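You operate a simulated robot arm through the tools that you are given. There is no shell and no other tool.

Carry out the task below with a simulated robot arm. There is one attempt and no reset: what you move stays moved.

JOB
Pour the old brine off the gherkins.
Fine: draw the lifter up by its knob, tip the brine into the sink, stand the jar back on the mat and push the lifter down again. Set down upright: gherkin jar. Where these are worked on the way, their far stop is far enough and under half their travel is too little: gherkin lifter.

The check looks at the end state, three seconds after you hand in, the way a careful person would. Anything else that was tipped, shoved, dropped, spilled or broken makes it a failure.

ROBOT AND FRAMES
A 7-joint arm with a two-finger parallel gripper, fixed in place. Base frame: the origin is on the floor under the middle of its stand, x ahead of it, y to its left, z up; the work surface is at about z = 0.9. Lengths are in m, angles in degrees, forces in N, time in s.
It reaches about 1.524 m from its shoulder. Its first joint turns from -149.0 to 149.0 degrees. Payload 3.5 kg.
The TCP is the grasp point between the finger pads, 0.023 m short of the fingertips. In the tool frame z runs along the fingers and y along their closing line. Largest opening 0.094 m; finger width 0.038, thickness 0.01; the body of the gripper, 0.054 by 0.096 m, starts 0.039 m behind the TCP.
Orientation is that of the tool frame in the base frame, as a unit quaternion [x, y, z, w]. With the fingers straight down and closing along the base's y, the tool's x points along the base's -x, its y along +y and its z along -z.

CONTROLS
- The arm moves only by the tool move_arm. Its argument "plan" is a list of rows, each a list of 3 entries, a list of its own where there are three numbers: the shift along the base's x, y, z in m, then the turn, a rotation vector about the base's x, y, z in degrees, then the opening, from 0 (shut) to 1 (fully open). In form: [[[dx, dy, dz], [wx, wy, wz], hand], ...]. A call has 1 to 20 rows; each row is the pose to reach, as a shift and turn from the pose commanded when the call began. A row lasts 0.2 s, in which the tool goes at most 0.05 m and 8.6 degrees; a call with a longer step from one row to the next is refused whole, and so is a gripper value outside its range. A pose out of reach is approached as far as the arm can. The call stops where the force on the tool passes 40 N (or 10 N more than at its start, if that is more) or the arm is blocked; 0.2 s more then pass. Each finger travels about 0.153 m/s and halts on what it meets, pressing with about 22 N; the grip force reading is that of the motor and also rises with nothing between the fingers. The clock runs only during rows and for 0.2 s after the last one: add rows that repeat a pose to give the fingers time. The reply holds the time, the measured pose of the TCP, the force on the tool along the base axes, the opening and the grip force, in the units named above and with some noise, with the torque about the TCP (base axes, N m) and any sound that the robot's microphone picked up.
- Cameras (640 x 400 px; columns grow to the right, rows downward): "scene" is fixed at [0.3943, 0.6438, 1.5247]; the picture's right is [0.62, -0.78, 0.00], its down [-0.62, -0.49, -0.61] and it looks along [0.48, 0.38, -0.79] (base axes); focal length 269 px, centre (320, 200). "wrist" rides on the gripper at [0.086, 0.016, -0.075] in the tool frame; the picture's right is [-0.18, 0.98, 0.00], its down [-0.58, -0.11, -0.81] and it looks along [-0.79, -0.15, 0.59] (tool axes); focal length 243 px, centre (320, 200).
- grab_frame(camera): a new picture of that camera. It takes no simulated time.
- locate(camera, pixels): for up to 12 pixels [column, row] of the newest picture of that camera ("zoom" is the newest enlarged one), the place [x, y, z] in the base frame of the surface seen there, good to about 0.003 m, but the place of the scene camera against the robot may be out by one fixed shift of up to 0.025 m in any direction. It takes no simulated time.
- enlarge(camera, box): a new picture of the part [left, top, right, bottom] of that camera's present view, enlarged. It takes no simulated time.
- close_job(): hands the job in; it is judged then, once.

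Leave the gripper open and the arm clear of the work at the hand-in unless told otherwise.

The tools are called after "Call:" by a JSON object that holds its "op" and its "data". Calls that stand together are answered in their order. move_arm: Moves the arm, as the interface text tells. Its arguments: {"type":"object","properties":{"plan":{"type":"array","items":{"type":"array"}}},"required":["plan"]} The other tools are called the same way: grab_frame (camera) takes a picture; locate (camera, pixels) gives the place of the surface under pixels of a picture; enlarge (camera, box) takes an enlarged picture of a part of a camera's view; close_job () hands the job in.

At the start:

```text
time_s: 0.0
tcp_pos: [0.7098, 0.8352, 1.2288]
ee_rot: [-0.001, 1.0, 0.0, 0.0]
contact_force: [-1.2, 0.8, -0.6]
moment: [0.0, 0.03, 0.01]
gripper_width: 0.0938
gripper_force: 0.1
```

scene: 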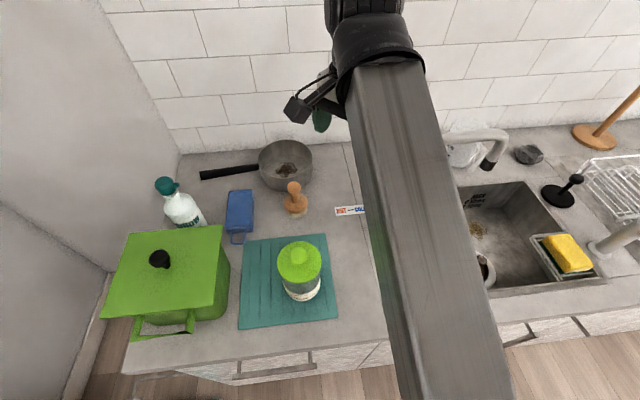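
wrist: 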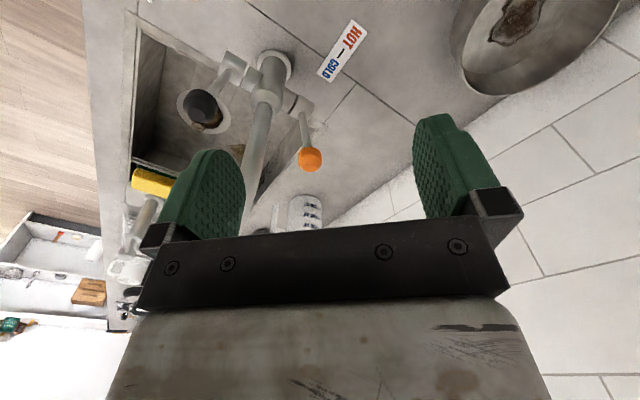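

I see a jar with a green lid on a teal mat at about (300, 268), and a sink on the right around (510, 235). I'll start by enlarging both areas.

Call:
{"op": "enlarge", "data": {"camera": "scene", "box": [220, 200, 380, 340]}}

Call:
{"op": "enlarge", "data": {"camera": "scene", "box": [420, 110, 640, 310]}}

Call:
{"op": "locate", "data": {"camera": "scene", "pixels": [[300, 252], [300, 263], [300, 292], [262, 300], [245, 320], [330, 312], [325, 240], [245, 245], [500, 240], [470, 260], [530, 200], [560, 300]]}}

```text
2.86 times, centred on (300, 270) of scene
```

zoom: 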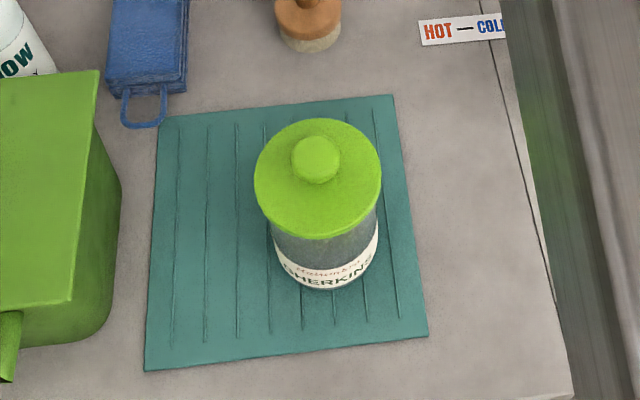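

```text
2.00 times, centred on (530, 210) of scene
```

zoom: 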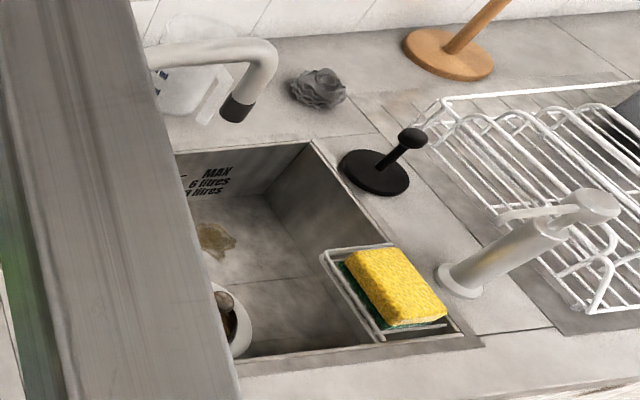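

```text
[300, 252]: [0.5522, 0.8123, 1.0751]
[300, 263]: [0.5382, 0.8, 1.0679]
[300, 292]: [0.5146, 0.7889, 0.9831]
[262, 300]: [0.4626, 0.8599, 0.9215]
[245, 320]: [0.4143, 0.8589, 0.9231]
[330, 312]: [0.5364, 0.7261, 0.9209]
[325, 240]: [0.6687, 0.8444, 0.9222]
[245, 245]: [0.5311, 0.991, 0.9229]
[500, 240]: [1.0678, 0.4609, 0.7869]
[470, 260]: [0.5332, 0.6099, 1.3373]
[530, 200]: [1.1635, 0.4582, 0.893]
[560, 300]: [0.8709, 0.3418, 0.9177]
```

The arm hides part of the sink, so I'll look at the sink, the tap and the label in the wrist view.

Call:
{"op": "enlarge", "data": {"camera": "wrist", "box": [80, 0, 340, 240]}}

Call:
{"op": "locate", "data": {"camera": "wrist", "pixels": [[140, 35], [128, 160], [252, 85], [205, 105], [310, 160], [272, 65], [265, 110], [250, 180], [175, 80], [150, 180], [340, 50], [298, 212]]}}

```text
1.67 times, centred on (210, 120) of wrist
```

zoom: 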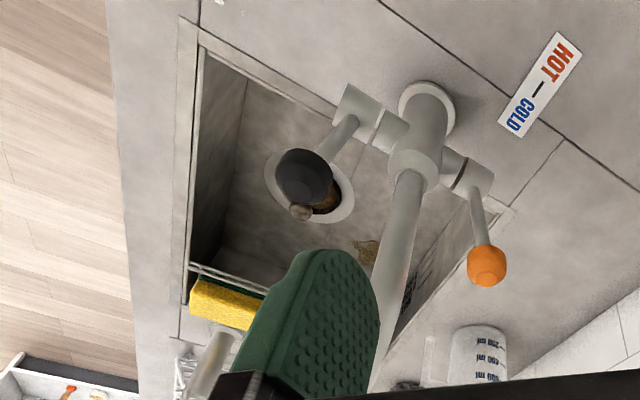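

```text
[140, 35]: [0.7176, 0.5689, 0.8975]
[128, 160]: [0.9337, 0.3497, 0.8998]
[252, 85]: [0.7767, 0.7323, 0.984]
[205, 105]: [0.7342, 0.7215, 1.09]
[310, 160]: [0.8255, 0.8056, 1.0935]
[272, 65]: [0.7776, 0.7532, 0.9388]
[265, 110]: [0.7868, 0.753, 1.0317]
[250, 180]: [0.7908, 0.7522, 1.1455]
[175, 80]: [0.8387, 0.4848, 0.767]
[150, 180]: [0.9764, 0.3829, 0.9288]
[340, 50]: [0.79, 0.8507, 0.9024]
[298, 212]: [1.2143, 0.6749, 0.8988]
```

In the wrist view the tap pillar stands on the left side of the sink. Its black and orange handles are at z of about 1.09, and the spout is higher. I'll raise the arm 0.12 m straight up and pull back toward the robot, turning the hand +50° about the vertical so the wrist camera faces outward along the arm. That should show the jar and uncover the sink.

Call:
{"op": "move_arm", "data": {"plan": [[[0, 0, 0.04], [0, 0, 0], 1], [[0, 0, 0.08], [0, 0, 8], 1], [[-0.02, -0.02, 0.12], [0, 0, 16], 1], [[-0.05, -0.04, 0.12], [0, 0, 24], 1], [[-0.08, -0.07, 0.12], [0, 0, 32], 1], [[-0.11, -0.1, 0.12], [0, 0, 40], 1], [[-0.14, -0.13, 0.12], [0, 0, 48], 1], [[-0.17, -0.15, 0.12], [0, 0, 50], 1], [[-0.2, -0.18, 0.12], [0, 0, 50], 1], [[-0.23, -0.21, 0.12], [0, 0, 50], 1]]}}

Call:
{"op": "grab_frame", "data": {"camera": "scene"}}

Call:
{"op": "grab_frame", "data": {"camera": "wrist"}}

```text
time_s: 1.3
tcp_pos: [0.6386, 0.7776, 1.3219]
ee_rot: [-0.267, 0.963, 0.02, 0.028]
contact_force: [-12.2, 16.5, -2.1]
moment: [-1.3, -1.31, -2.15]
gripper_width: 0.0941
gripper_force: 0.0
out of reach, approached as far as the arm can: row 2, 3, 4, 5, 6
stopped in row 6: the force on the tool passed its limit at 100 N (the readings are from after the stop); the commanded pose is now the measured one
```

```text
taken
```

scene: 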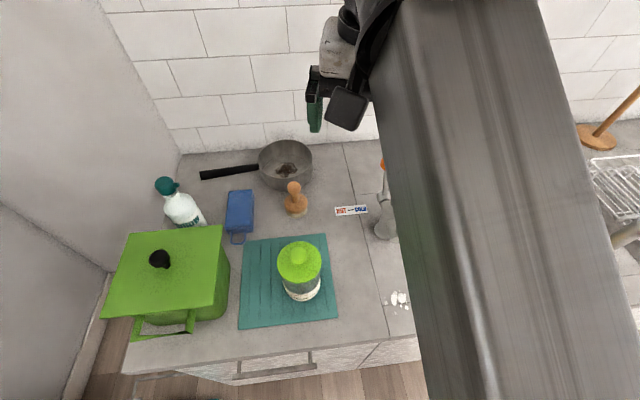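

```text
taken
```

wrist: 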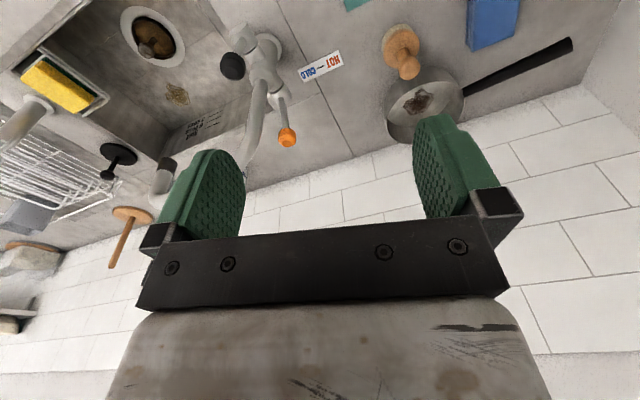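

The call stopped on a 100 N force. In the scene picture the black wrist camera at (350, 105) sits right against the grey forearm, so the hand probably turned into the arm itself. There are also white bits at (398, 300) that I couldn't see before. I'll check both closely.

Call:
{"op": "enlarge", "data": {"camera": "scene", "box": [340, 240, 440, 330]}}

Call:
{"op": "locate", "data": {"camera": "zoom", "pixels": [[320, 200], [350, 220], [390, 230], [250, 200]]}}

Call:
{"op": "enlarge", "data": {"camera": "scene", "box": [270, 0, 430, 140]}}

Call:
{"op": "locate", "data": {"camera": "scene", "pixels": [[350, 105], [400, 20], [470, 20], [420, 150], [500, 150], [450, 300], [560, 300], [540, 380], [340, 50], [316, 110], [398, 300], [385, 220]]}}

```text
4.44 times, centred on (390, 285) of scene
```

zoom: 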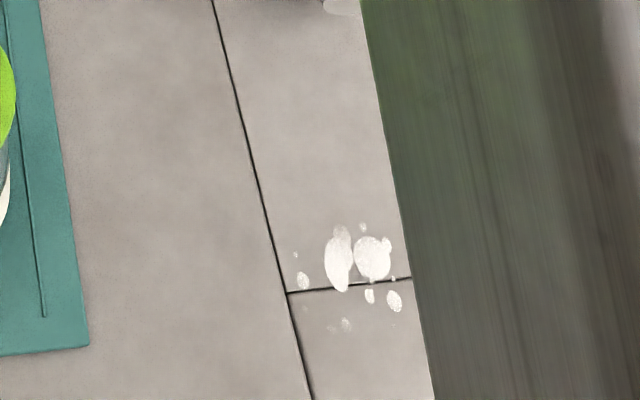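

```text
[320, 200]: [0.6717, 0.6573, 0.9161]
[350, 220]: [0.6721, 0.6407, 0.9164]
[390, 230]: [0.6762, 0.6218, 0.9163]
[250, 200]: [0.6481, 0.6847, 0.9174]
```

```text
2.86 times, centred on (350, 70) of scene
```

zoom: 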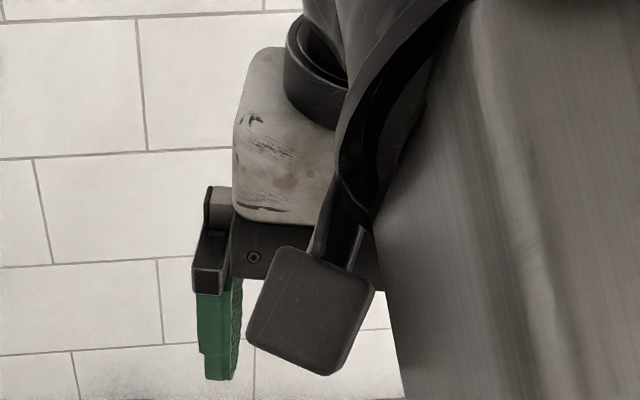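

```text
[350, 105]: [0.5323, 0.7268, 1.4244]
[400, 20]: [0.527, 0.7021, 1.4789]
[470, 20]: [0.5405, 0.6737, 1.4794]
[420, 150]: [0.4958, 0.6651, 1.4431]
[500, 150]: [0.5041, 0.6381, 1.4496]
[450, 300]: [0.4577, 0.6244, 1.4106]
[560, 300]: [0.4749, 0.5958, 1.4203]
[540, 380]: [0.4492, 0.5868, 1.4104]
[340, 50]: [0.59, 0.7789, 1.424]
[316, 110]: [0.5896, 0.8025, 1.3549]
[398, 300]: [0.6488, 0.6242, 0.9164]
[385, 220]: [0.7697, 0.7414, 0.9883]
```

The white bits are flat spots on the counter at z of about 0.916, so nothing broke there. The zoom shows the hand's camera resting against the forearm, so that direction of turn is blocked. I'll turn the hand back (about -31° around the vertical) to its starting orientation, which takes the camera off the arm.

Call:
{"op": "move_arm", "data": {"plan": [[[0.01, 0.01, 0.0], [-0.6, 0.8, -7.8], 1], [[0.02, 0.02, 0.0], [-1.2, 1.7, -15.6], 1], [[0.02, 0.02, 0.0], [-1.8, 2.5, -23.4], 1], [[0.02, 0.02, 0.0], [-2.3, 3.3, -31.1], 1], [[0.02, 0.02, 0.0], [-2.3, 3.3, -31.1], 1]]}}

Call:
{"op": "grab_frame", "data": {"camera": "scene"}}

```text
time_s: 2.5
tcp_pos: [0.6641, 0.8038, 1.3051]
ee_rot: [0.0, 1.0, 0.016, 0.012]
contact_force: [0.4, -0.3, -0.8]
moment: [0.04, 0.0, -0.04]
gripper_width: 0.0943
gripper_force: 0.0
out of reach, approached as far as the arm can: row 2, 3, 4, 5
```

```text
taken
```

scene: 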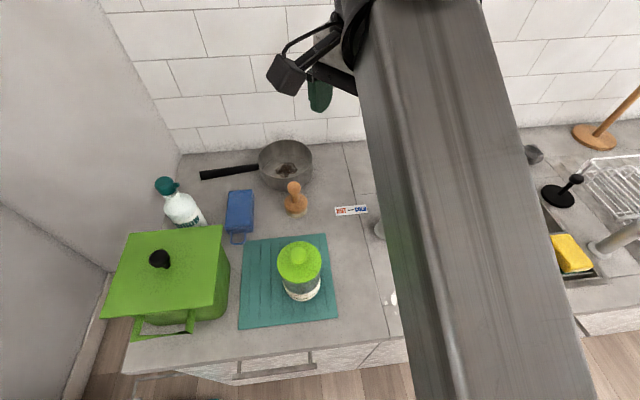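

The contact force is gone, and the black camera at (288, 73) is clear of the forearm. With the fingers down, this height is at the edge of the arm's reach. I'll go lower, to about z 1.25, shift toward the jar side, and turn the hand the other way (negative about the vertical) so the camera ends up on the far side, away from the forearm.

Call:
{"op": "move_arm", "data": {"plan": [[[0, 0, -0.02], [0, 0, 0], 1], [[-0.01, 0.01, -0.04], [0, 0, -8], 1], [[-0.02, 0.02, -0.05], [0, 0, -16], 1], [[-0.03, 0.03, -0.05], [0, 0, -24], 1], [[-0.04, 0.04, -0.05], [0, 0, -32], 1], [[-0.04, 0.04, -0.05], [0, 0, -40], 1], [[-0.04, 0.04, -0.05], [0, 0, -48], 1], [[-0.04, 0.04, -0.05], [0, 0, -56], 1], [[-0.04, 0.04, -0.05], [0, 0, -56], 1]]}}

Call:
{"op": "grab_frame", "data": {"camera": "scene"}}

Call:
{"op": "grab_frame", "data": {"camera": "wrist"}}

```text
time_s: 4.5
tcp_pos: [0.6228, 0.8433, 1.2553]
ee_rot: [0.469, 0.883, 0.001, 0.0]
contact_force: [-0.3, -0.3, 0.2]
moment: [-0.02, -0.02, 0.0]
gripper_width: 0.0941
gripper_force: 0.1
out of reach, approached as far as the arm can: row 1
```

```text
taken
```

scene: 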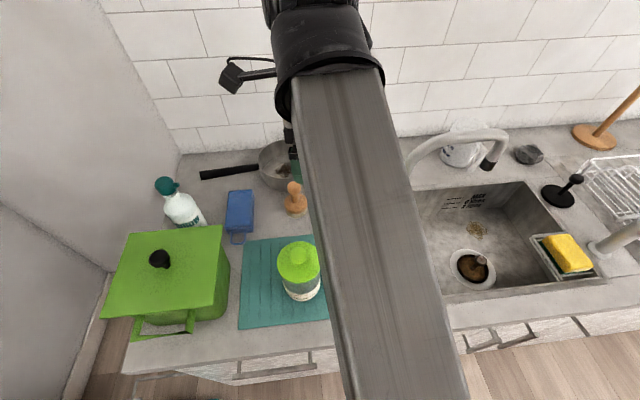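

```text
taken
```

wrist: 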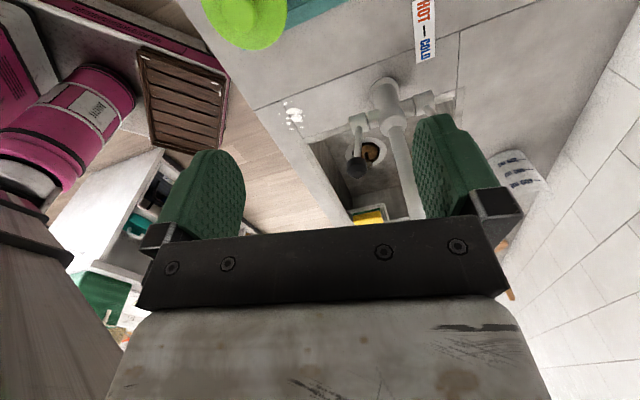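

The turn works. The sink is now visible, with the drain at about (473, 268), the spout tip at (488, 160) and the sponge at (568, 252). I'll enlarge the sink, measure it, and check points both cameras can see, such as the white spots and the label.

Call:
{"op": "enlarge", "data": {"camera": "scene", "box": [400, 110, 620, 310]}}

Call:
{"op": "locate", "data": {"camera": "scene", "pixels": [[443, 296], [606, 280], [522, 182], [473, 268], [473, 262], [488, 162], [450, 140], [545, 245], [570, 255], [440, 190], [420, 160], [555, 195]]}}

Call:
{"op": "locate", "data": {"camera": "wrist", "pixels": [[288, 108], [424, 30], [357, 170], [362, 125], [385, 90], [398, 150], [370, 152], [325, 145], [245, 10], [370, 215], [430, 105], [510, 170]]}}

```text
2.00 times, centred on (510, 210) of scene
```

zoom: 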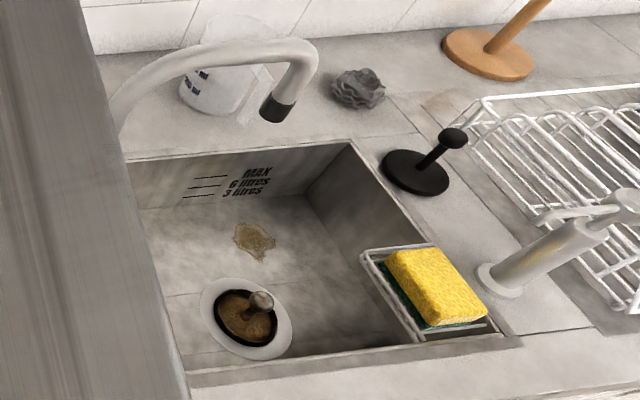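

```text
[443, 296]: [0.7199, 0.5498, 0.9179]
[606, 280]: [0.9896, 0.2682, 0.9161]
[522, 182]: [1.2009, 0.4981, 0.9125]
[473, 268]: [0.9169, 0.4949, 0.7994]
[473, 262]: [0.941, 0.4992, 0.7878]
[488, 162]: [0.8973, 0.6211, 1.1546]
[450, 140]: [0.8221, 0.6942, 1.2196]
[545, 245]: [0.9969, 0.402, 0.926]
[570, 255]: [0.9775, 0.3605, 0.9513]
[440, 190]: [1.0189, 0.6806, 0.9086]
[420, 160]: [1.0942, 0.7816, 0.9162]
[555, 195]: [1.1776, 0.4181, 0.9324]
```

```text
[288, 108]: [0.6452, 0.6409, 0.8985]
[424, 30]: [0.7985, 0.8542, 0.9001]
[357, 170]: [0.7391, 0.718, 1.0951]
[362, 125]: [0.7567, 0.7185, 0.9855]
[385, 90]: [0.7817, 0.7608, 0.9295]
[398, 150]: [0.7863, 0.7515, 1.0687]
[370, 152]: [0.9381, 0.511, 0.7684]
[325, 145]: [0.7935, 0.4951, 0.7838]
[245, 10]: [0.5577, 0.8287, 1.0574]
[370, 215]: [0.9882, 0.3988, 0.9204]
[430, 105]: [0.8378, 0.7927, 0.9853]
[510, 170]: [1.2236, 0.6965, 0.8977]
```

The scene camera reads about 0.018 m too high: the counter comes out at 0.9165 there and 0.8985 from the wrist. The wrist view puts the lid edge near (0.558, 0.829, 1.057). I'll turn the hand another -79° so the camera faces back toward the robot, and hover above the jar at z of about 1.20. There the knob should appear between the fingers.

Call:
{"op": "move_arm", "data": {"plan": [[[0, 0, 0], [0, 0, -8], 1], [[-0.01, 0, 0], [0, 0, -16], 1], [[-0.02, 0, -0.01], [0, 0, -24], 1], [[-0.03, -0.005, -0.02], [0, 0, -32], 1], [[-0.04, -0.01, -0.03], [0, 0, -40], 1], [[-0.05, -0.015, -0.04], [0, 0, -48], 1], [[-0.06, -0.015, -0.05], [0, 0, -56], 1], [[-0.06, -0.015, -0.05], [0, 0, -64], 1], [[-0.06, -0.015, -0.05], [0, 0, -72], 1], [[-0.06, -0.015, -0.05], [0, 0, -79], 1], [[-0.06, -0.015, -0.05], [0, 0, -79], 1]]}}

Call:
{"op": "grab_frame", "data": {"camera": "scene"}}

Call:
{"op": "grab_frame", "data": {"camera": "wrist"}}

```text
time_s: 6.9
tcp_pos: [0.5645, 0.8282, 1.2071]
ee_rot: [0.865, 0.502, 0.0, 0.002]
contact_force: [0.2, 0.0, 0.9]
moment: [0.01, 0.02, 0.01]
gripper_width: 0.0942
gripper_force: 0.1
out of reach, approached as far as the arm can: row 9, 10, 11
```

```text
taken
```

scene: 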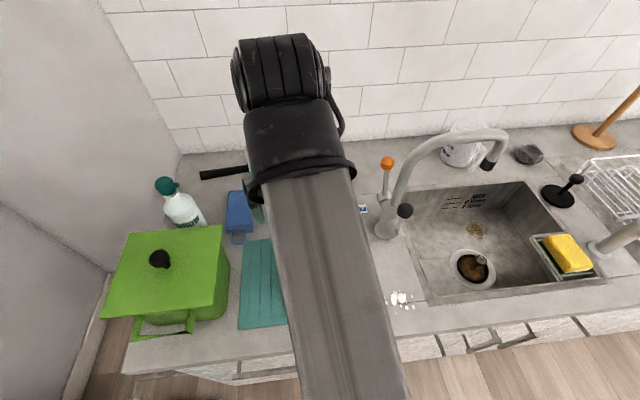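

```text
taken
```

wrist: 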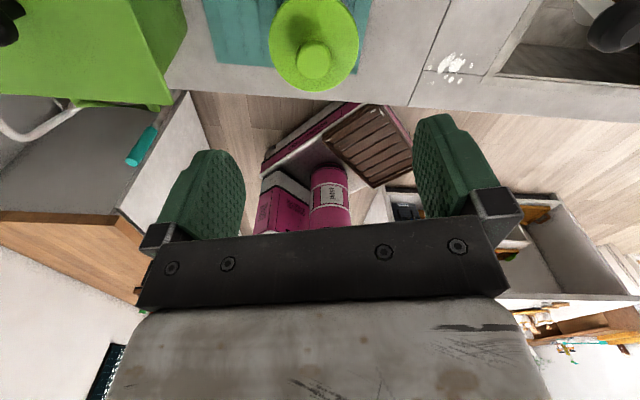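

The knob and lid are in the wrist view at (315, 60). The hand stopped turning about 15° short of the target, with the camera azimuth at about 60°, so a wrist limit is near. Before choosing the jar grip I need the arm's shape, so I'll measure points along the arm, the lid and the knob.

Call:
{"op": "locate", "data": {"camera": "scene", "pixels": [[280, 60], [240, 70], [325, 75], [290, 140], [300, 190], [310, 200], [330, 280], [350, 350], [365, 395], [270, 200], [345, 200], [390, 395]]}}

Call:
{"op": "locate", "data": {"camera": "wrist", "pixels": [[315, 58], [300, 62], [328, 62], [315, 75], [270, 45], [358, 40], [315, 92], [290, 20], [340, 15], [220, 40], [360, 20], [140, 20]]}}

Call:
{"op": "enlarge", "data": {"camera": "wrist", "box": [200, 0, 440, 150]}}

```text
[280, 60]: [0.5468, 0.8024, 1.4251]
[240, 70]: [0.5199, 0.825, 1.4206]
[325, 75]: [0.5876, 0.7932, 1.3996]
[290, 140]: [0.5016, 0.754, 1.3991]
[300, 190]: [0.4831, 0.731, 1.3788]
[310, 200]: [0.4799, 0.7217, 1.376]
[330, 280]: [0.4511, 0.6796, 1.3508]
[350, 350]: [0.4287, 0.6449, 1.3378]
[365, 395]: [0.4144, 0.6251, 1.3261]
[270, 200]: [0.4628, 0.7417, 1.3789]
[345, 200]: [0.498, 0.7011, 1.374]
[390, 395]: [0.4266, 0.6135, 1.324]
```

```text
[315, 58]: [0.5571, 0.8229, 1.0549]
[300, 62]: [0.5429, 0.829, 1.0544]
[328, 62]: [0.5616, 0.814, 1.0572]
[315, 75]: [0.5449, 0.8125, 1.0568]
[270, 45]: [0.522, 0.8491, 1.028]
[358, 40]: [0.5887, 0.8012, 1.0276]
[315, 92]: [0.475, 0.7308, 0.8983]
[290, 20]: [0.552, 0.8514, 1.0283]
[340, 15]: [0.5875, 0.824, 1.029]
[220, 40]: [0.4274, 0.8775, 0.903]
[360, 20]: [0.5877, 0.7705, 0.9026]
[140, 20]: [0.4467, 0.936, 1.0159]
```

```text
2.67 times, centred on (320, 75) of wrist
```

zoom: 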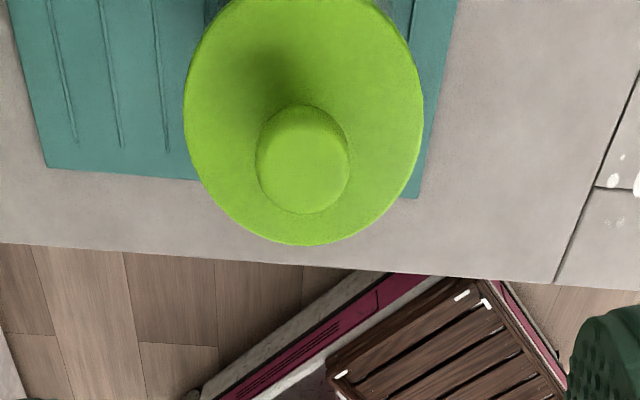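

From the wrist view, the knob top is at z of about 1.055 and the lid top at about 1.028, 0.082 m wide. Their centre is about (0.556, 0.824), and the mat is at 0.903. I'll centre over the knob and lower to z of about 1.10, which leaves the fingertips about 2 cm above the knob, then look again.

Call:
{"op": "move_arm", "data": {"plan": [[[-0.0085, -0.004, -0.02], [0, 0, 0], 1], [[-0.0085, -0.004, -0.06], [0, 0, 0], 1], [[-0.0085, -0.004, -0.1], [0, 0, 0], 1], [[-0.0085, -0.004, -0.105], [0, 0, 0], 1]]}}

Call:
{"op": "grab_frame", "data": {"camera": "wrist"}}

Call:
{"op": "grab_frame", "data": {"camera": "scene"}}

```text
time_s: 7.9
tcp_pos: [0.557, 0.823, 1.1012]
ee_rot: [0.863, 0.505, 0.001, 0.002]
contact_force: [-0.3, 0.5, -0.3]
moment: [0.01, -0.02, -0.01]
gripper_width: 0.0942
gripper_force: 0.1
```

```text
taken
```

wrist: 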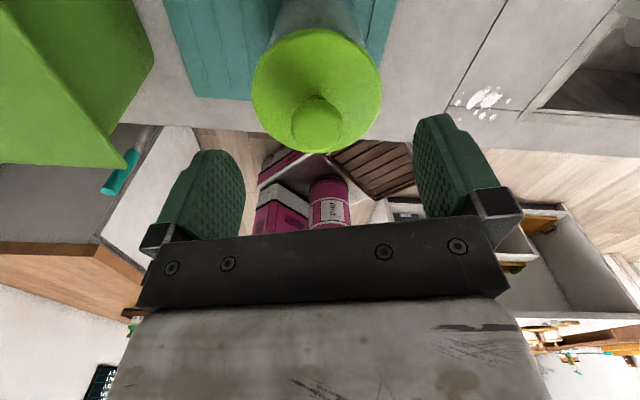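

```text
taken
```

scene: 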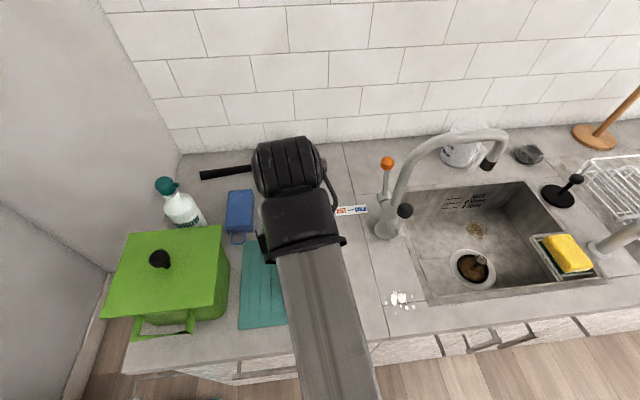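

Call:
{"op": "enlarge", "data": {"camera": "wrist", "box": [230, 0, 410, 170]}}

Call:
{"op": "locate", "data": {"camera": "wrist", "pixels": [[317, 118], [294, 122], [340, 122], [317, 140], [317, 102], [254, 90], [381, 85], [285, 45], [350, 35], [317, 20], [280, 15], [358, 15]]}}

```text
2.35 times, centred on (320, 85) of wrist
```

zoom: 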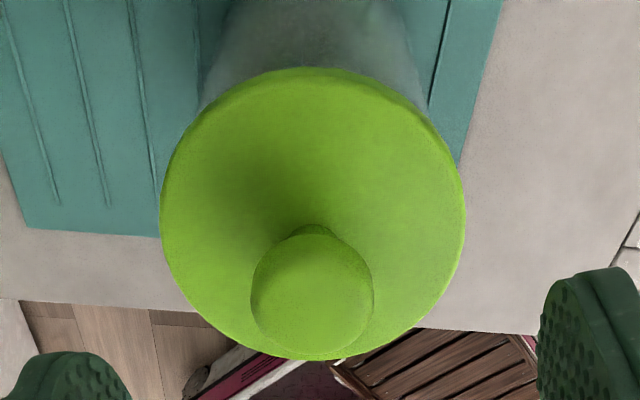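

```text
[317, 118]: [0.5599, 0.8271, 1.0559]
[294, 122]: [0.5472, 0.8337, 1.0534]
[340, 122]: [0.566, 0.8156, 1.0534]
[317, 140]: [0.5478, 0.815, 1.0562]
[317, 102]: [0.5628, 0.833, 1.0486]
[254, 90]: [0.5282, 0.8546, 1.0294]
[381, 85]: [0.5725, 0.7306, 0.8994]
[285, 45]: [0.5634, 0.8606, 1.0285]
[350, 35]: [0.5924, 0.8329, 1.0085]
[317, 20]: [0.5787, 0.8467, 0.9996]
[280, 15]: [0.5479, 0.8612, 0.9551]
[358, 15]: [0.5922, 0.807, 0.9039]
```

The knob is a mushroom cap about 0.028 m wide, centred near (0.555, 0.823), with its top at 1.056 and the lid top at 1.0285. I'll lower the TCP to about 1.055, which puts the fingertips just over the lid, and close on the cap.

Call:
{"op": "move_arm", "data": {"plan": [[[-0.002, 0, -0.03], [0, 0, 0], 1], [[-0.002, 0, -0.046], [0, 0, 0], 1], [[-0.002, 0, -0.046], [0, 0, 0], 1]]}}

Call:
{"op": "grab_frame", "data": {"camera": "wrist"}}

```text
time_s: 8.7
tcp_pos: [0.5542, 0.8229, 1.0541]
ee_rot: [0.863, 0.506, 0.002, 0.002]
contact_force: [-0.6, -0.2, -0.7]
moment: [-0.03, -0.03, 0.01]
gripper_width: 0.0939
gripper_force: 0.0
```

```text
taken
```

wrist: 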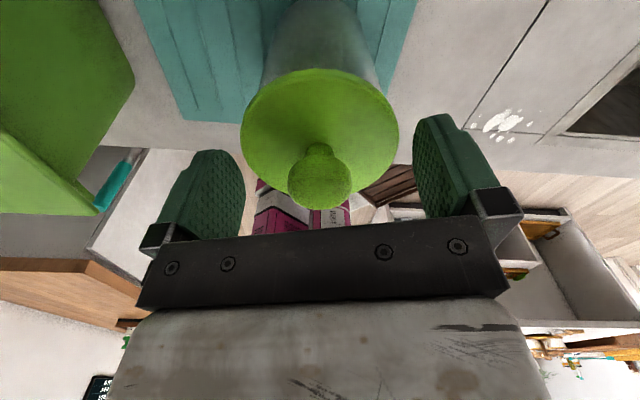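

The knob is at (320, 178), right where the TCP projects at (320, 181). Closing the fingers now.

Call:
{"op": "move_arm", "data": {"plan": [[[0, 0, 0], [0, 0, 0], 0.6], [[0, 0, 0], [0, 0, 0], 0.35], [[0, 0, 0], [0, 0, 0], 0.2], [[0, 0, 0], [0, 0, 0], 0.2], [[0, 0, 0], [0, 0, 0], 0.0], [[0, 0, 0], [0, 0, 0], 0.0], [[0, 0, 0], [0, 0, 0], 0.0]]}}

Call:
{"op": "grab_frame", "data": {"camera": "wrist"}}

```text
time_s: 10.3
tcp_pos: [0.5543, 0.8241, 1.054]
ee_rot: [0.863, 0.506, 0.0, 0.002]
contact_force: [-2.7, 2.1, 0.9]
moment: [0.11, 0.01, 0.0]
gripper_width: 0.0315
gripper_force: 22.2
```

```text
taken
```

wrist: 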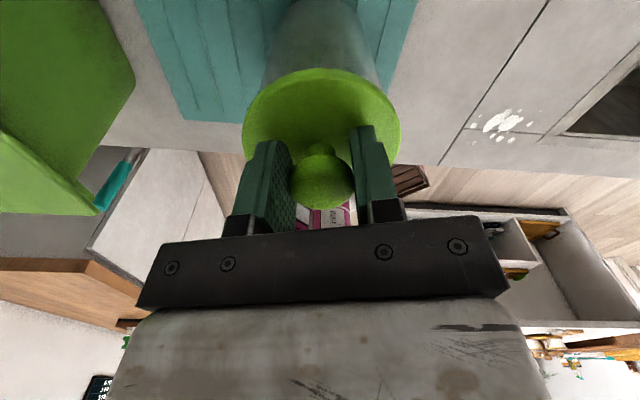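

The grip holds the knob at 0.0315 m with 22 N. I'll draw up slowly, 3 cm first, and look.

Call:
{"op": "move_arm", "data": {"plan": [[[0, 0, 0.008], [0, 0, 0], 0], [[0, 0, 0.016], [0, 0, 0], 0], [[0, 0, 0.024], [0, 0, 0], 0], [[0, 0, 0.03], [0, 0, 0], 0], [[0, 0, 0.03], [0, 0, 0], 0]]}}

Call:
{"op": "grab_frame", "data": {"camera": "wrist"}}

Call:
{"op": "grab_frame", "data": {"camera": "scene"}}

```text
time_s: 11.5
tcp_pos: [0.5542, 0.8239, 1.0844]
ee_rot: [0.863, 0.505, 0.001, 0.002]
contact_force: [0.5, 1.1, -0.2]
moment: [0.21, -0.29, 0.06]
gripper_width: 0.0314
gripper_force: 21.9
```

```text
taken
```

wrist: 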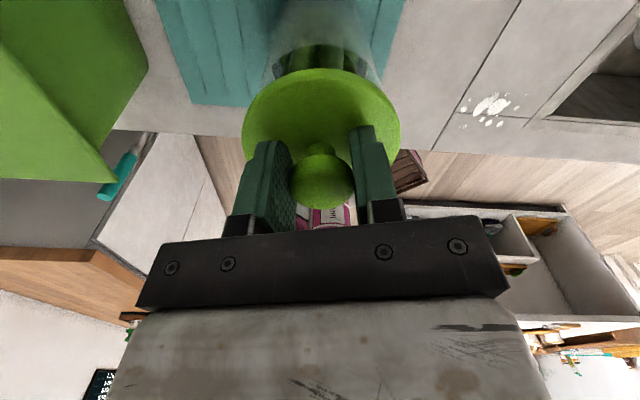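

```text
taken
```

scene: 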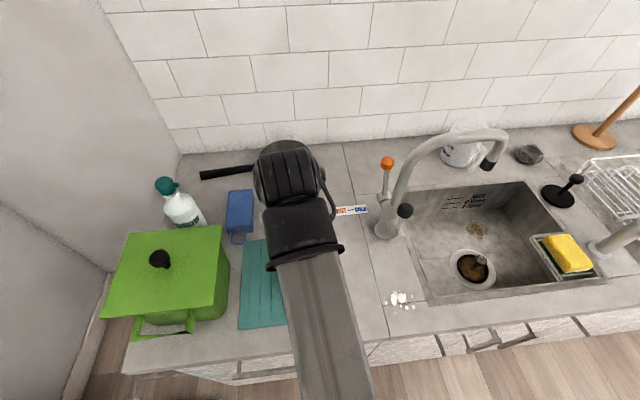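

The lid rises with the knob, and the gherkins show underneath it at about (320, 55). I'll look closer.

Call:
{"op": "enlarge", "data": {"camera": "wrist", "box": [230, 0, 410, 120]}}

Call:
{"op": "locate", "data": {"camera": "wrist", "pixels": [[320, 5], [285, 20], [360, 20], [320, 30], [300, 58], [320, 80], [278, 60], [360, 65], [290, 62], [345, 62]]}}

```text
3.33 times, centred on (320, 60) of wrist
```

zoom: 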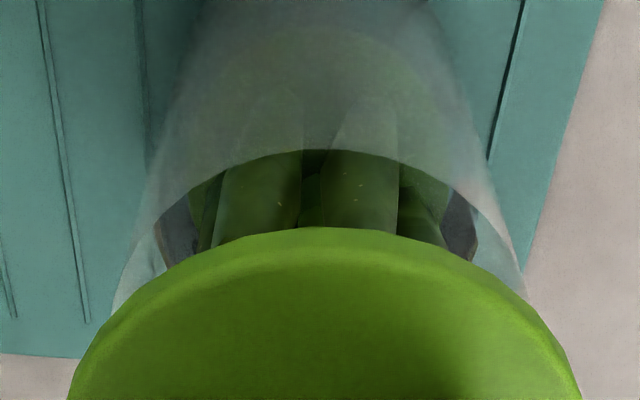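

```text
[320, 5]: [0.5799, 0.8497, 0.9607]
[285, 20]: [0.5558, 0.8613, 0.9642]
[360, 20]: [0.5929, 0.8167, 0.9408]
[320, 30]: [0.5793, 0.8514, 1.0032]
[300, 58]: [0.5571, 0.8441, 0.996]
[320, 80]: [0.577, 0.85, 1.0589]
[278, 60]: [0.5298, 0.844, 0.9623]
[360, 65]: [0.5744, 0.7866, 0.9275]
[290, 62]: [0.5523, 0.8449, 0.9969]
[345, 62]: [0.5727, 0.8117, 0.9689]
```

The glass rim is at z of about 1.005 and the basket of gherkins is coming up out of it, with the jar still on the mat. I'll keep drawing up in small steps and watch the force for the stop.

Call:
{"op": "move_arm", "data": {"plan": [[[0, 0, 0.006], [0, 0, 0], 0], [[0, 0, 0.012], [0, 0, 0], 0], [[0, 0, 0.018], [0, 0, 0], 0], [[0, 0, 0.02], [0, 0, 0], 0]]}}

Call:
{"op": "enlarge", "data": {"camera": "wrist", "box": [200, 0, 440, 150]}}

```text
time_s: 12.5
tcp_pos: [0.5547, 0.8232, 1.1051]
ee_rot: [0.863, 0.504, 0.001, 0.001]
contact_force: [-0.5, 0.9, -0.8]
moment: [-0.12, 0.08, 0.0]
gripper_width: 0.0314
gripper_force: 22.2
```

```text
2.67 times, centred on (320, 75) of wrist
```

zoom: 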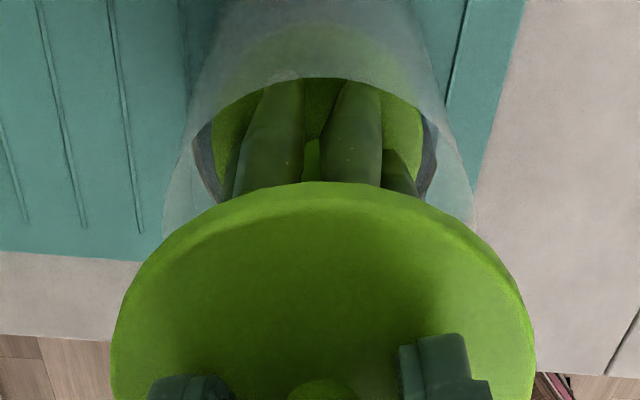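

That's 5 cm up. The gherkins stand on a green disc inside the jar and the force is still small. Continuing in small steps.

Call:
{"op": "move_arm", "data": {"plan": [[[0, 0, 0.005], [0, 0, 0], 0], [[0, 0, 0.01], [0, 0, 0], 0], [[0, 0, 0.01], [0, 0, 0], 0]]}}

Call:
{"op": "enlarge", "data": {"camera": "wrist", "box": [200, 0, 440, 150]}}

```text
time_s: 13.3
tcp_pos: [0.5548, 0.8229, 1.1151]
ee_rot: [0.863, 0.505, 0.002, 0.001]
contact_force: [0.2, 1.5, -0.2]
moment: [0.21, -0.21, 0.03]
gripper_width: 0.0316
gripper_force: 22.3
```

```text
2.67 times, centred on (320, 75) of wrist
```

zoom: 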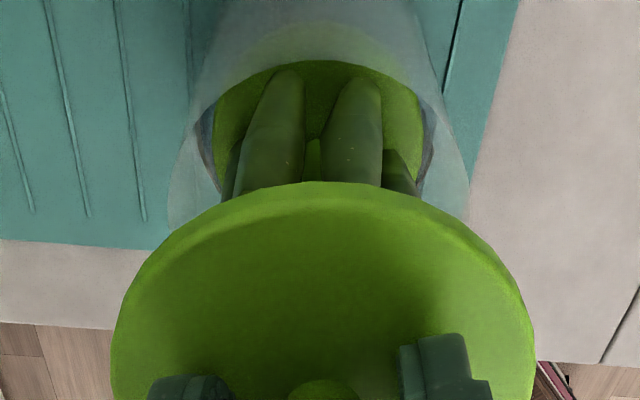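

Call:
{"op": "move_arm", "data": {"plan": [[[0, 0, 0.005], [0, 0, 0], 0], [[0, 0, 0.01], [0, 0, 0], 0], [[0, 0, 0.01], [0, 0, 0], 0]]}}

Call:
{"op": "enlarge", "data": {"camera": "wrist", "box": [200, 0, 440, 150]}}

```text
time_s: 14.1
tcp_pos: [0.5551, 0.8226, 1.1252]
ee_rot: [0.863, 0.505, 0.001, 0.002]
contact_force: [0.4, 1.9, -0.3]
moment: [0.35, -0.25, 0.1]
gripper_width: 0.0311
gripper_force: 22.2
```

```text
2.67 times, centred on (320, 75) of wrist
```

zoom: 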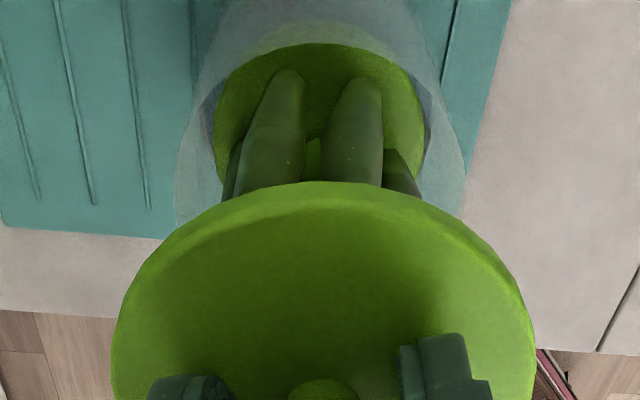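

That's 7 cm up, with the basket disc nearing the rim and no real rise in force. A little further.

Call:
{"op": "move_arm", "data": {"plan": [[[0, 0, 0.004], [0, 0, 0], 0], [[0, 0, 0.008], [0, 0, 0], 0], [[0, 0, 0.008], [0, 0, 0], 0]]}}

Call:
{"op": "enlarge", "data": {"camera": "wrist", "box": [200, 0, 440, 150]}}

```text
time_s: 14.9
tcp_pos: [0.5565, 0.8228, 1.1329]
ee_rot: [0.863, 0.505, 0.001, 0.002]
contact_force: [0.1, 1.0, -8.5]
moment: [0.02, -0.03, -0.02]
gripper_width: 0.0312
gripper_force: 21.7
```

```text
2.67 times, centred on (320, 75) of wrist
```

zoom: 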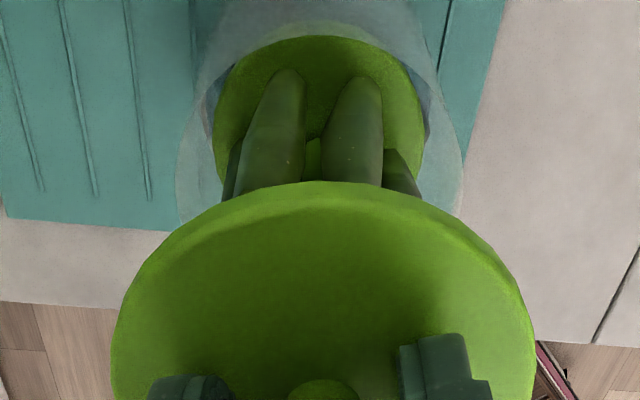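

The vertical force jumped to -8.5 N, so the lifter is at its far stop after about 7.5 cm and the jar's weight is now on the hand. I'll lower by 5 mm so the jar rests fully on the mat.

Call:
{"op": "move_arm", "data": {"plan": [[[0, 0, -0.002], [0, 0, 0], 0], [[0, 0, -0.004], [0, 0, 0], 0], [[0, 0, -0.005], [0, 0, 0], 0], [[0, 0, -0.005], [0, 0, 0], 0]]}}

Call:
{"op": "enlarge", "data": {"camera": "wrist", "box": [200, 0, 440, 150]}}

```text
time_s: 15.9
tcp_pos: [0.5538, 0.8228, 1.128]
ee_rot: [0.863, 0.506, 0.001, 0.001]
contact_force: [-0.8, 0.3, 0.0]
moment: [-0.14, 0.01, -0.02]
gripper_width: 0.031
gripper_force: 21.9
```

```text
2.67 times, centred on (320, 75) of wrist
```

zoom: 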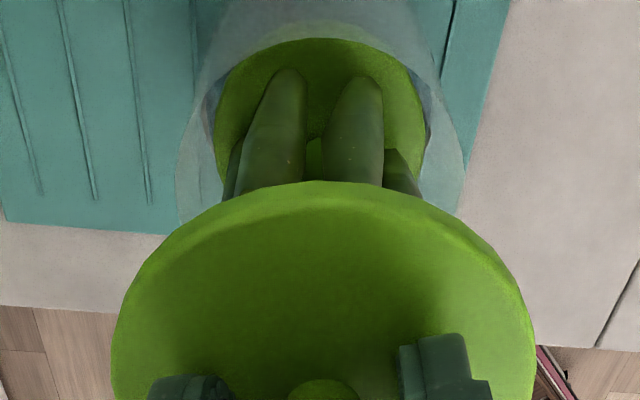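

The force is back to zero and the jar sits on the mat with the lifter up. I'll open the fingers and raise a little to see whether the lifter stays up by itself.

Call:
{"op": "move_arm", "data": {"plan": [[[0, 0, 0], [0, 0, 0], 0.4], [[0, 0, 0], [0, 0, 0], 0.6], [[0, 0, 0], [0, 0, 0], 0.8], [[0, 0, 0], [0, 0, 0], 1], [[0, 0, 0.0], [0, 0, 0], 1]]}}

Call:
{"op": "grab_frame", "data": {"camera": "wrist"}}

Call:
{"op": "locate", "data": {"camera": "wrist", "pixels": [[320, 185], [320, 165], [280, 90], [350, 85], [320, 75]]}}

```text
time_s: 17.1
tcp_pos: [0.5537, 0.8222, 1.128]
ee_rot: [0.863, 0.505, 0.001, 0.002]
contact_force: [-0.8, -0.1, 1.2]
moment: [0.01, 0.0, -0.01]
gripper_width: 0.0941
gripper_force: 0.1
```

```text
taken
```

wrist: 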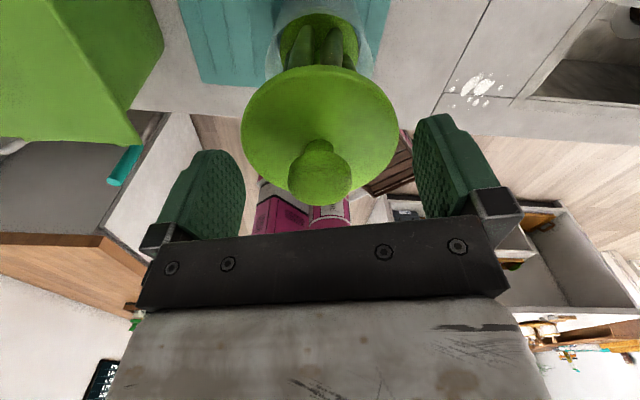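

```text
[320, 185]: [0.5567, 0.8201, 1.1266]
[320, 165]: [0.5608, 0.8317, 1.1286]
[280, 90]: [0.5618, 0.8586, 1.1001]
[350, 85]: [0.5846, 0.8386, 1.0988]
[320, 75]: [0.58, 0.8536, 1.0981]
```

The knob is still at z of about 1.128, so the lifter stays up by itself. I'll back the open fingers straight up off the knob, then pull back toward the robot while pitching the hand from pointing down to pointing forward, with the camera on top, for a side grip on the glass.

Call:
{"op": "move_arm", "data": {"plan": [[[0, 0, 0.04], [0, 0, 0], 1], [[0, 0, 0.075], [0, 0, 0], 1], [[-0.01, -0.0174, 0.075], [6.9, -4.0, 0], 1], [[-0.02, -0.0347, 0.075], [13.9, -7.9, 0], 1], [[-0.03, -0.0521, 0.075], [20.8, -11.9, 0], 1], [[-0.04, -0.0694, 0.075], [27.8, -15.9, 0], 1], [[-0.05, -0.0868, 0.075], [34.7, -19.8, 0], 1], [[-0.06, -0.104, 0.075], [41.7, -23.8, 0], 1], [[-0.07, -0.1215, 0.075], [48.6, -27.8, 0], 1], [[-0.08, -0.139, 0.075], [55.6, -31.7, 0], 1], [[-0.09, -0.156, 0.075], [62.5, -35.7, 0], 1], [[-0.099, -0.173, 0.075], [69.4, -39.7, 0], 1], [[-0.099, -0.173, 0.075], [76.4, -43.6, 0], 1], [[-0.099, -0.173, 0.075], [78.1, -44.6, 0], 1]]}}

Call:
{"op": "grab_frame", "data": {"camera": "wrist"}}

Call:
{"op": "grab_frame", "data": {"camera": "scene"}}

```text
time_s: 20.1
tcp_pos: [0.4536, 0.6501, 1.2023]
ee_rot: [0.611, 0.355, 0.613, -0.354]
contact_force: [-0.2, 0.1, 0.1]
moment: [-0.02, 0.0, -0.01]
gripper_width: 0.0939
gripper_force: 0.0
```

```text
taken
```

wrist: 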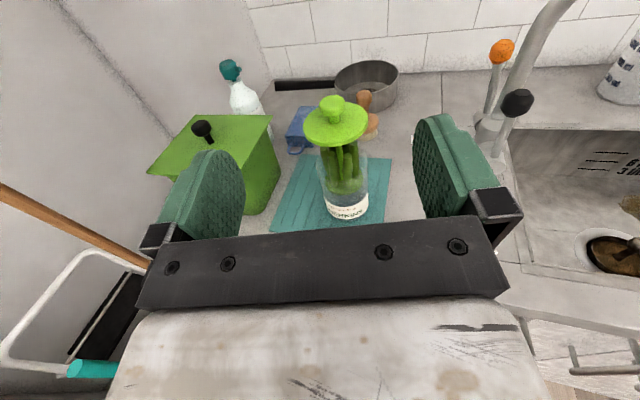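

```text
taken
```

scene: 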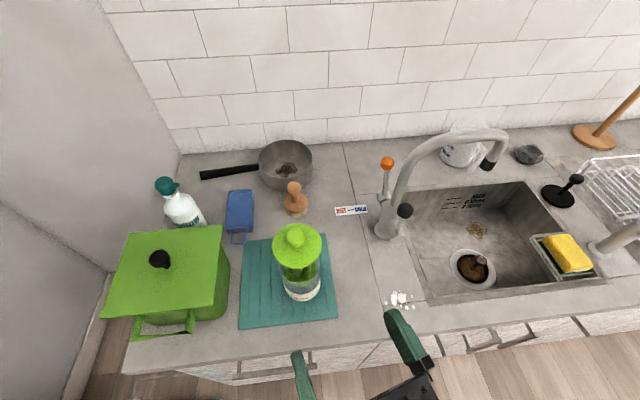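

The hand is now level with the camera on top, and the view of the whole scene is clear. The jar is on the mat with the lid up and the gherkins hanging in the basket above the brine. I'll measure the jar's glass, the label, the casserole and the tap from this view.

Call:
{"op": "enlarge", "data": {"camera": "wrist", "box": [270, 80, 420, 240]}}

Call:
{"op": "locate", "data": {"camera": "wrist", "pixels": [[346, 205], [328, 195], [367, 195], [323, 165], [366, 165], [347, 218], [335, 108], [307, 128], [366, 122], [272, 128], [272, 215], [517, 103]]}}

Call:
{"op": "enlarge", "data": {"camera": "scene", "box": [240, 210, 360, 320]}}

Call:
{"op": "enlarge", "data": {"camera": "scene", "box": [360, 110, 640, 320]}}

```text
2.50 times, centred on (345, 160) of wrist
```

zoom: 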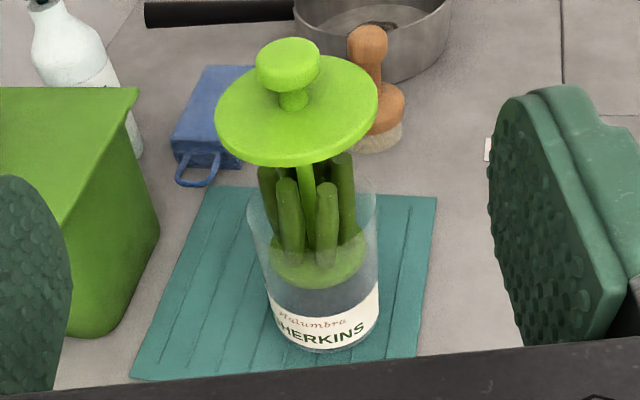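

```text
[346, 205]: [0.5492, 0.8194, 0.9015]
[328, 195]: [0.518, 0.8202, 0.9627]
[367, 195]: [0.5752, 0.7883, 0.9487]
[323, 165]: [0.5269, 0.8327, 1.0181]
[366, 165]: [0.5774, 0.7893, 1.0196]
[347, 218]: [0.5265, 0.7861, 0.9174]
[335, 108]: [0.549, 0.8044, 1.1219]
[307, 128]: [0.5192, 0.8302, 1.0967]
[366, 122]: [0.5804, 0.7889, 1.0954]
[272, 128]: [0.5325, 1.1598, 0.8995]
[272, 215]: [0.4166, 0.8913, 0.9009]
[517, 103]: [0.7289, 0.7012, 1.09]
```

```text
3.64 times, centred on (300, 265) of scene
```

zoom: 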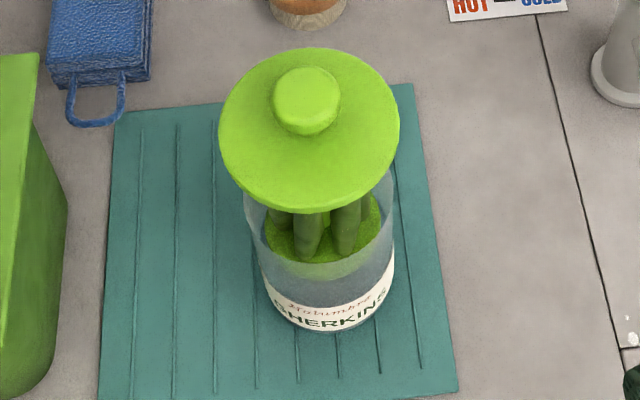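

```text
1.90 times, centred on (500, 215) of scene
```

zoom: 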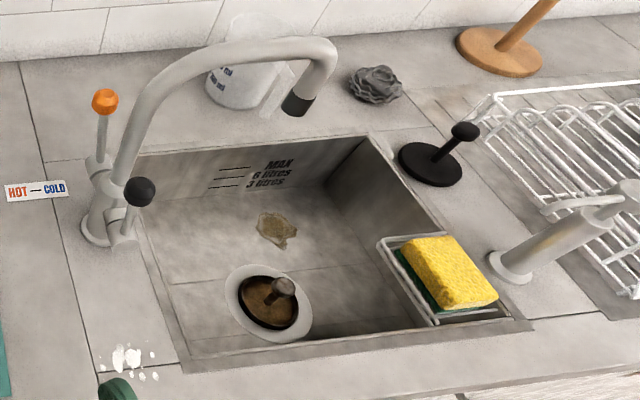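

The glass runs from the mat at 0.903 up to a rim at z of about 1.02, is about 0.07 m wide, and its axis is near (0.556, 0.824). My approach line misses it by only about 2 mm. I'll lower the level hand to z of about 0.97 at this standoff, off the front of the counter, and shift those 2 mm to the right.

Call:
{"op": "move_arm", "data": {"plan": [[[0.001, -0.001, -0.04], [0, 0, 0], 1], [[0.002, -0.001, -0.08], [0, 0, 0], 1], [[0.002, -0.001, -0.12], [0, 0, 0], 1], [[0.002, -0.001, -0.16], [0, 0, 0], 1], [[0.002, -0.001, -0.2], [0, 0, 0], 1], [[0.002, -0.001, -0.232], [0, 0, 0], 1], [[0.002, -0.001, -0.232], [0, 0, 0], 1]]}}

Call:
{"op": "grab_frame", "data": {"camera": "wrist"}}

Call:
{"op": "grab_frame", "data": {"camera": "scene"}}

```text
time_s: 21.7
tcp_pos: [0.4552, 0.6486, 0.972]
ee_rot: [0.611, 0.355, 0.613, -0.353]
contact_force: [0.2, -0.3, 0.0]
moment: [-0.03, 0.01, 0.04]
gripper_width: 0.094
gripper_force: 0.1
```

```text
taken
```

wrist: 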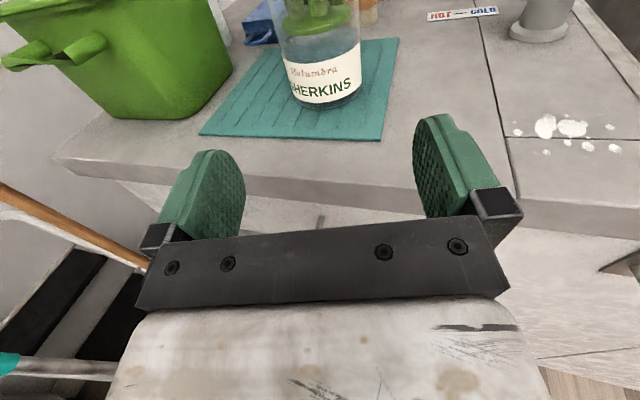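

```text
taken
```

scene: 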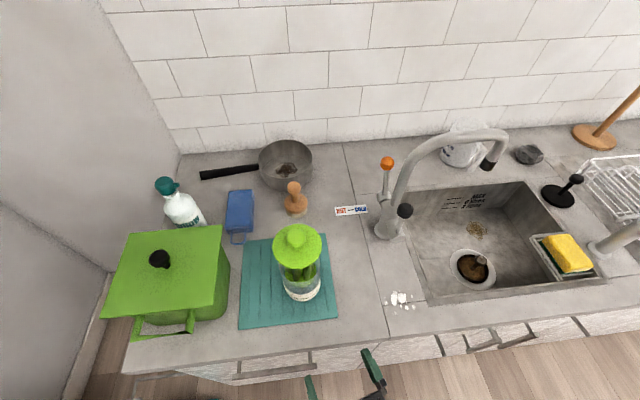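

Reached z 0.972 with the hand level. From here I'll measure the jar at grip height to line up the final approach.

Call:
{"op": "locate", "data": {"camera": "wrist", "pixels": [[289, 75], [359, 65], [326, 105], [323, 90], [300, 62], [345, 55], [275, 40], [357, 35], [230, 75], [320, 60]]}}

Call:
{"op": "enlarge", "data": {"camera": "wrist", "box": [240, 0, 400, 140]}}

```text
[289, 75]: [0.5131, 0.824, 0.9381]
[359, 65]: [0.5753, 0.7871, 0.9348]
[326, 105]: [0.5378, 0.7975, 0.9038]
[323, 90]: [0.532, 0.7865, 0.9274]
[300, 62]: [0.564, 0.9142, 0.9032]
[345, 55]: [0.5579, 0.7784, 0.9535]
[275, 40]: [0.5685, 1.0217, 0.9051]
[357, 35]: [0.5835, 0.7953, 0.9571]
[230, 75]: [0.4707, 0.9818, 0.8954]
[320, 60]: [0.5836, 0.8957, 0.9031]
```

```text
2.86 times, centred on (320, 70) of wrist
```

zoom: 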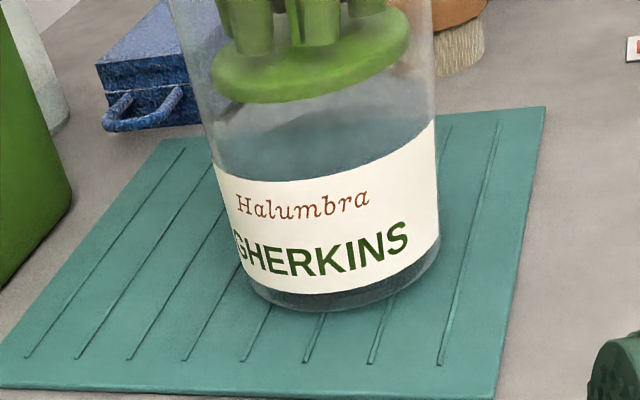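

The jar axis is near (0.553, 0.821) with a glass radius of about 0.0365, and the hand is within 1 mm of its line. The brine level is at about z 0.955. I'll advance 0.193 m straight ahead so the open fingers straddle the glass.

Call:
{"op": "move_arm", "data": {"plan": [[[0.0195, 0.034, 0], [0, 0, 0], 1], [[0.0385, 0.068, 0], [0, 0, 0], 1], [[0.0535, 0.0945, 0], [0, 0, 0], 1], [[0.0635, 0.112, 0], [0, 0, 0], 1], [[0.0735, 0.13, 0], [0, 0, 0], 1], [[0.0735, 0.13, 0], [0, 0, 0], 1]]}}

Call:
{"op": "grab_frame", "data": {"camera": "wrist"}}

Call:
{"op": "grab_frame", "data": {"camera": "scene"}}

```text
time_s: 23.1
tcp_pos: [0.5288, 0.7788, 0.9724]
ee_rot: [0.611, 0.356, 0.613, -0.353]
contact_force: [-0.4, -0.5, -1.0]
moment: [0.03, -0.01, 0.01]
gripper_width: 0.0941
gripper_force: 0.1
```

```text
taken
```

wrist: 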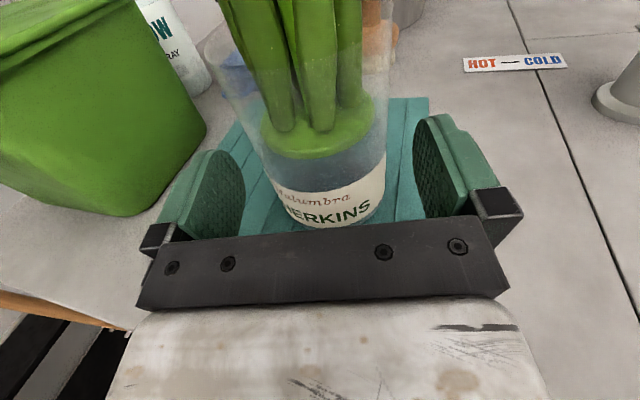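

```text
taken
```

scene: 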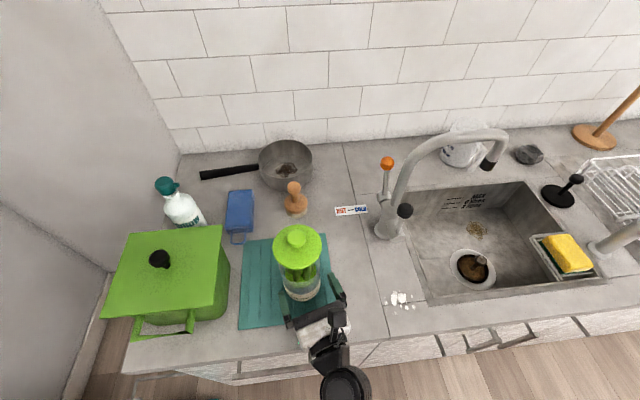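

The fingers are on both sides of the glass with clearance left and right. About 0.042 m remains, so I'll advance slowly and then check before closing.

Call:
{"op": "move_arm", "data": {"plan": [[[0.005, 0.0087, 0], [0, 0, 0], 1], [[0.01, 0.0174, 0], [0, 0, 0], 1], [[0.015, 0.026, 0], [0, 0, 0], 1], [[0.0205, 0.0358, 0], [0, 0, 0], 1], [[0.0205, 0.0358, 0], [0, 0, 0], 1]]}}

Call:
{"op": "grab_frame", "data": {"camera": "wrist"}}

Call:
{"op": "enlarge", "data": {"camera": "scene", "box": [230, 210, 390, 350]}}

```text
time_s: 24.3
tcp_pos: [0.5502, 0.8153, 0.9709]
ee_rot: [0.611, 0.356, 0.612, -0.354]
contact_force: [-0.2, -0.5, 0.1]
moment: [0.0, 0.01, 0.05]
gripper_width: 0.094
gripper_force: 0.0
```

```text
taken
```

wrist: 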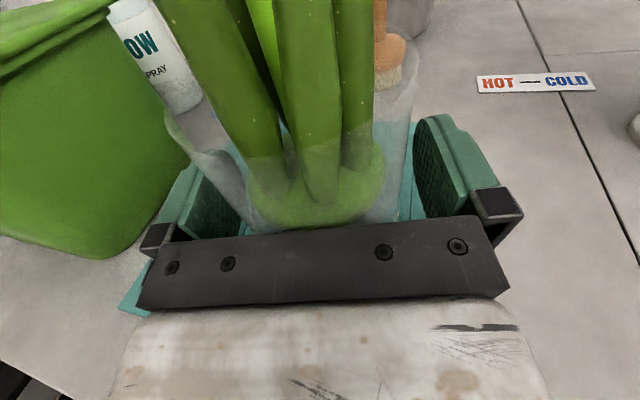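

```text
2.86 times, centred on (310, 280) of scene
```

zoom: 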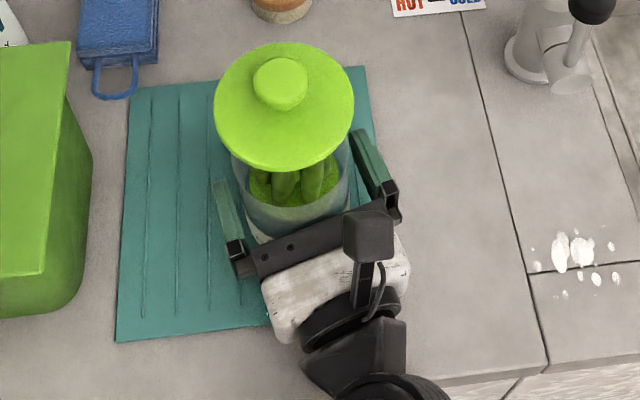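

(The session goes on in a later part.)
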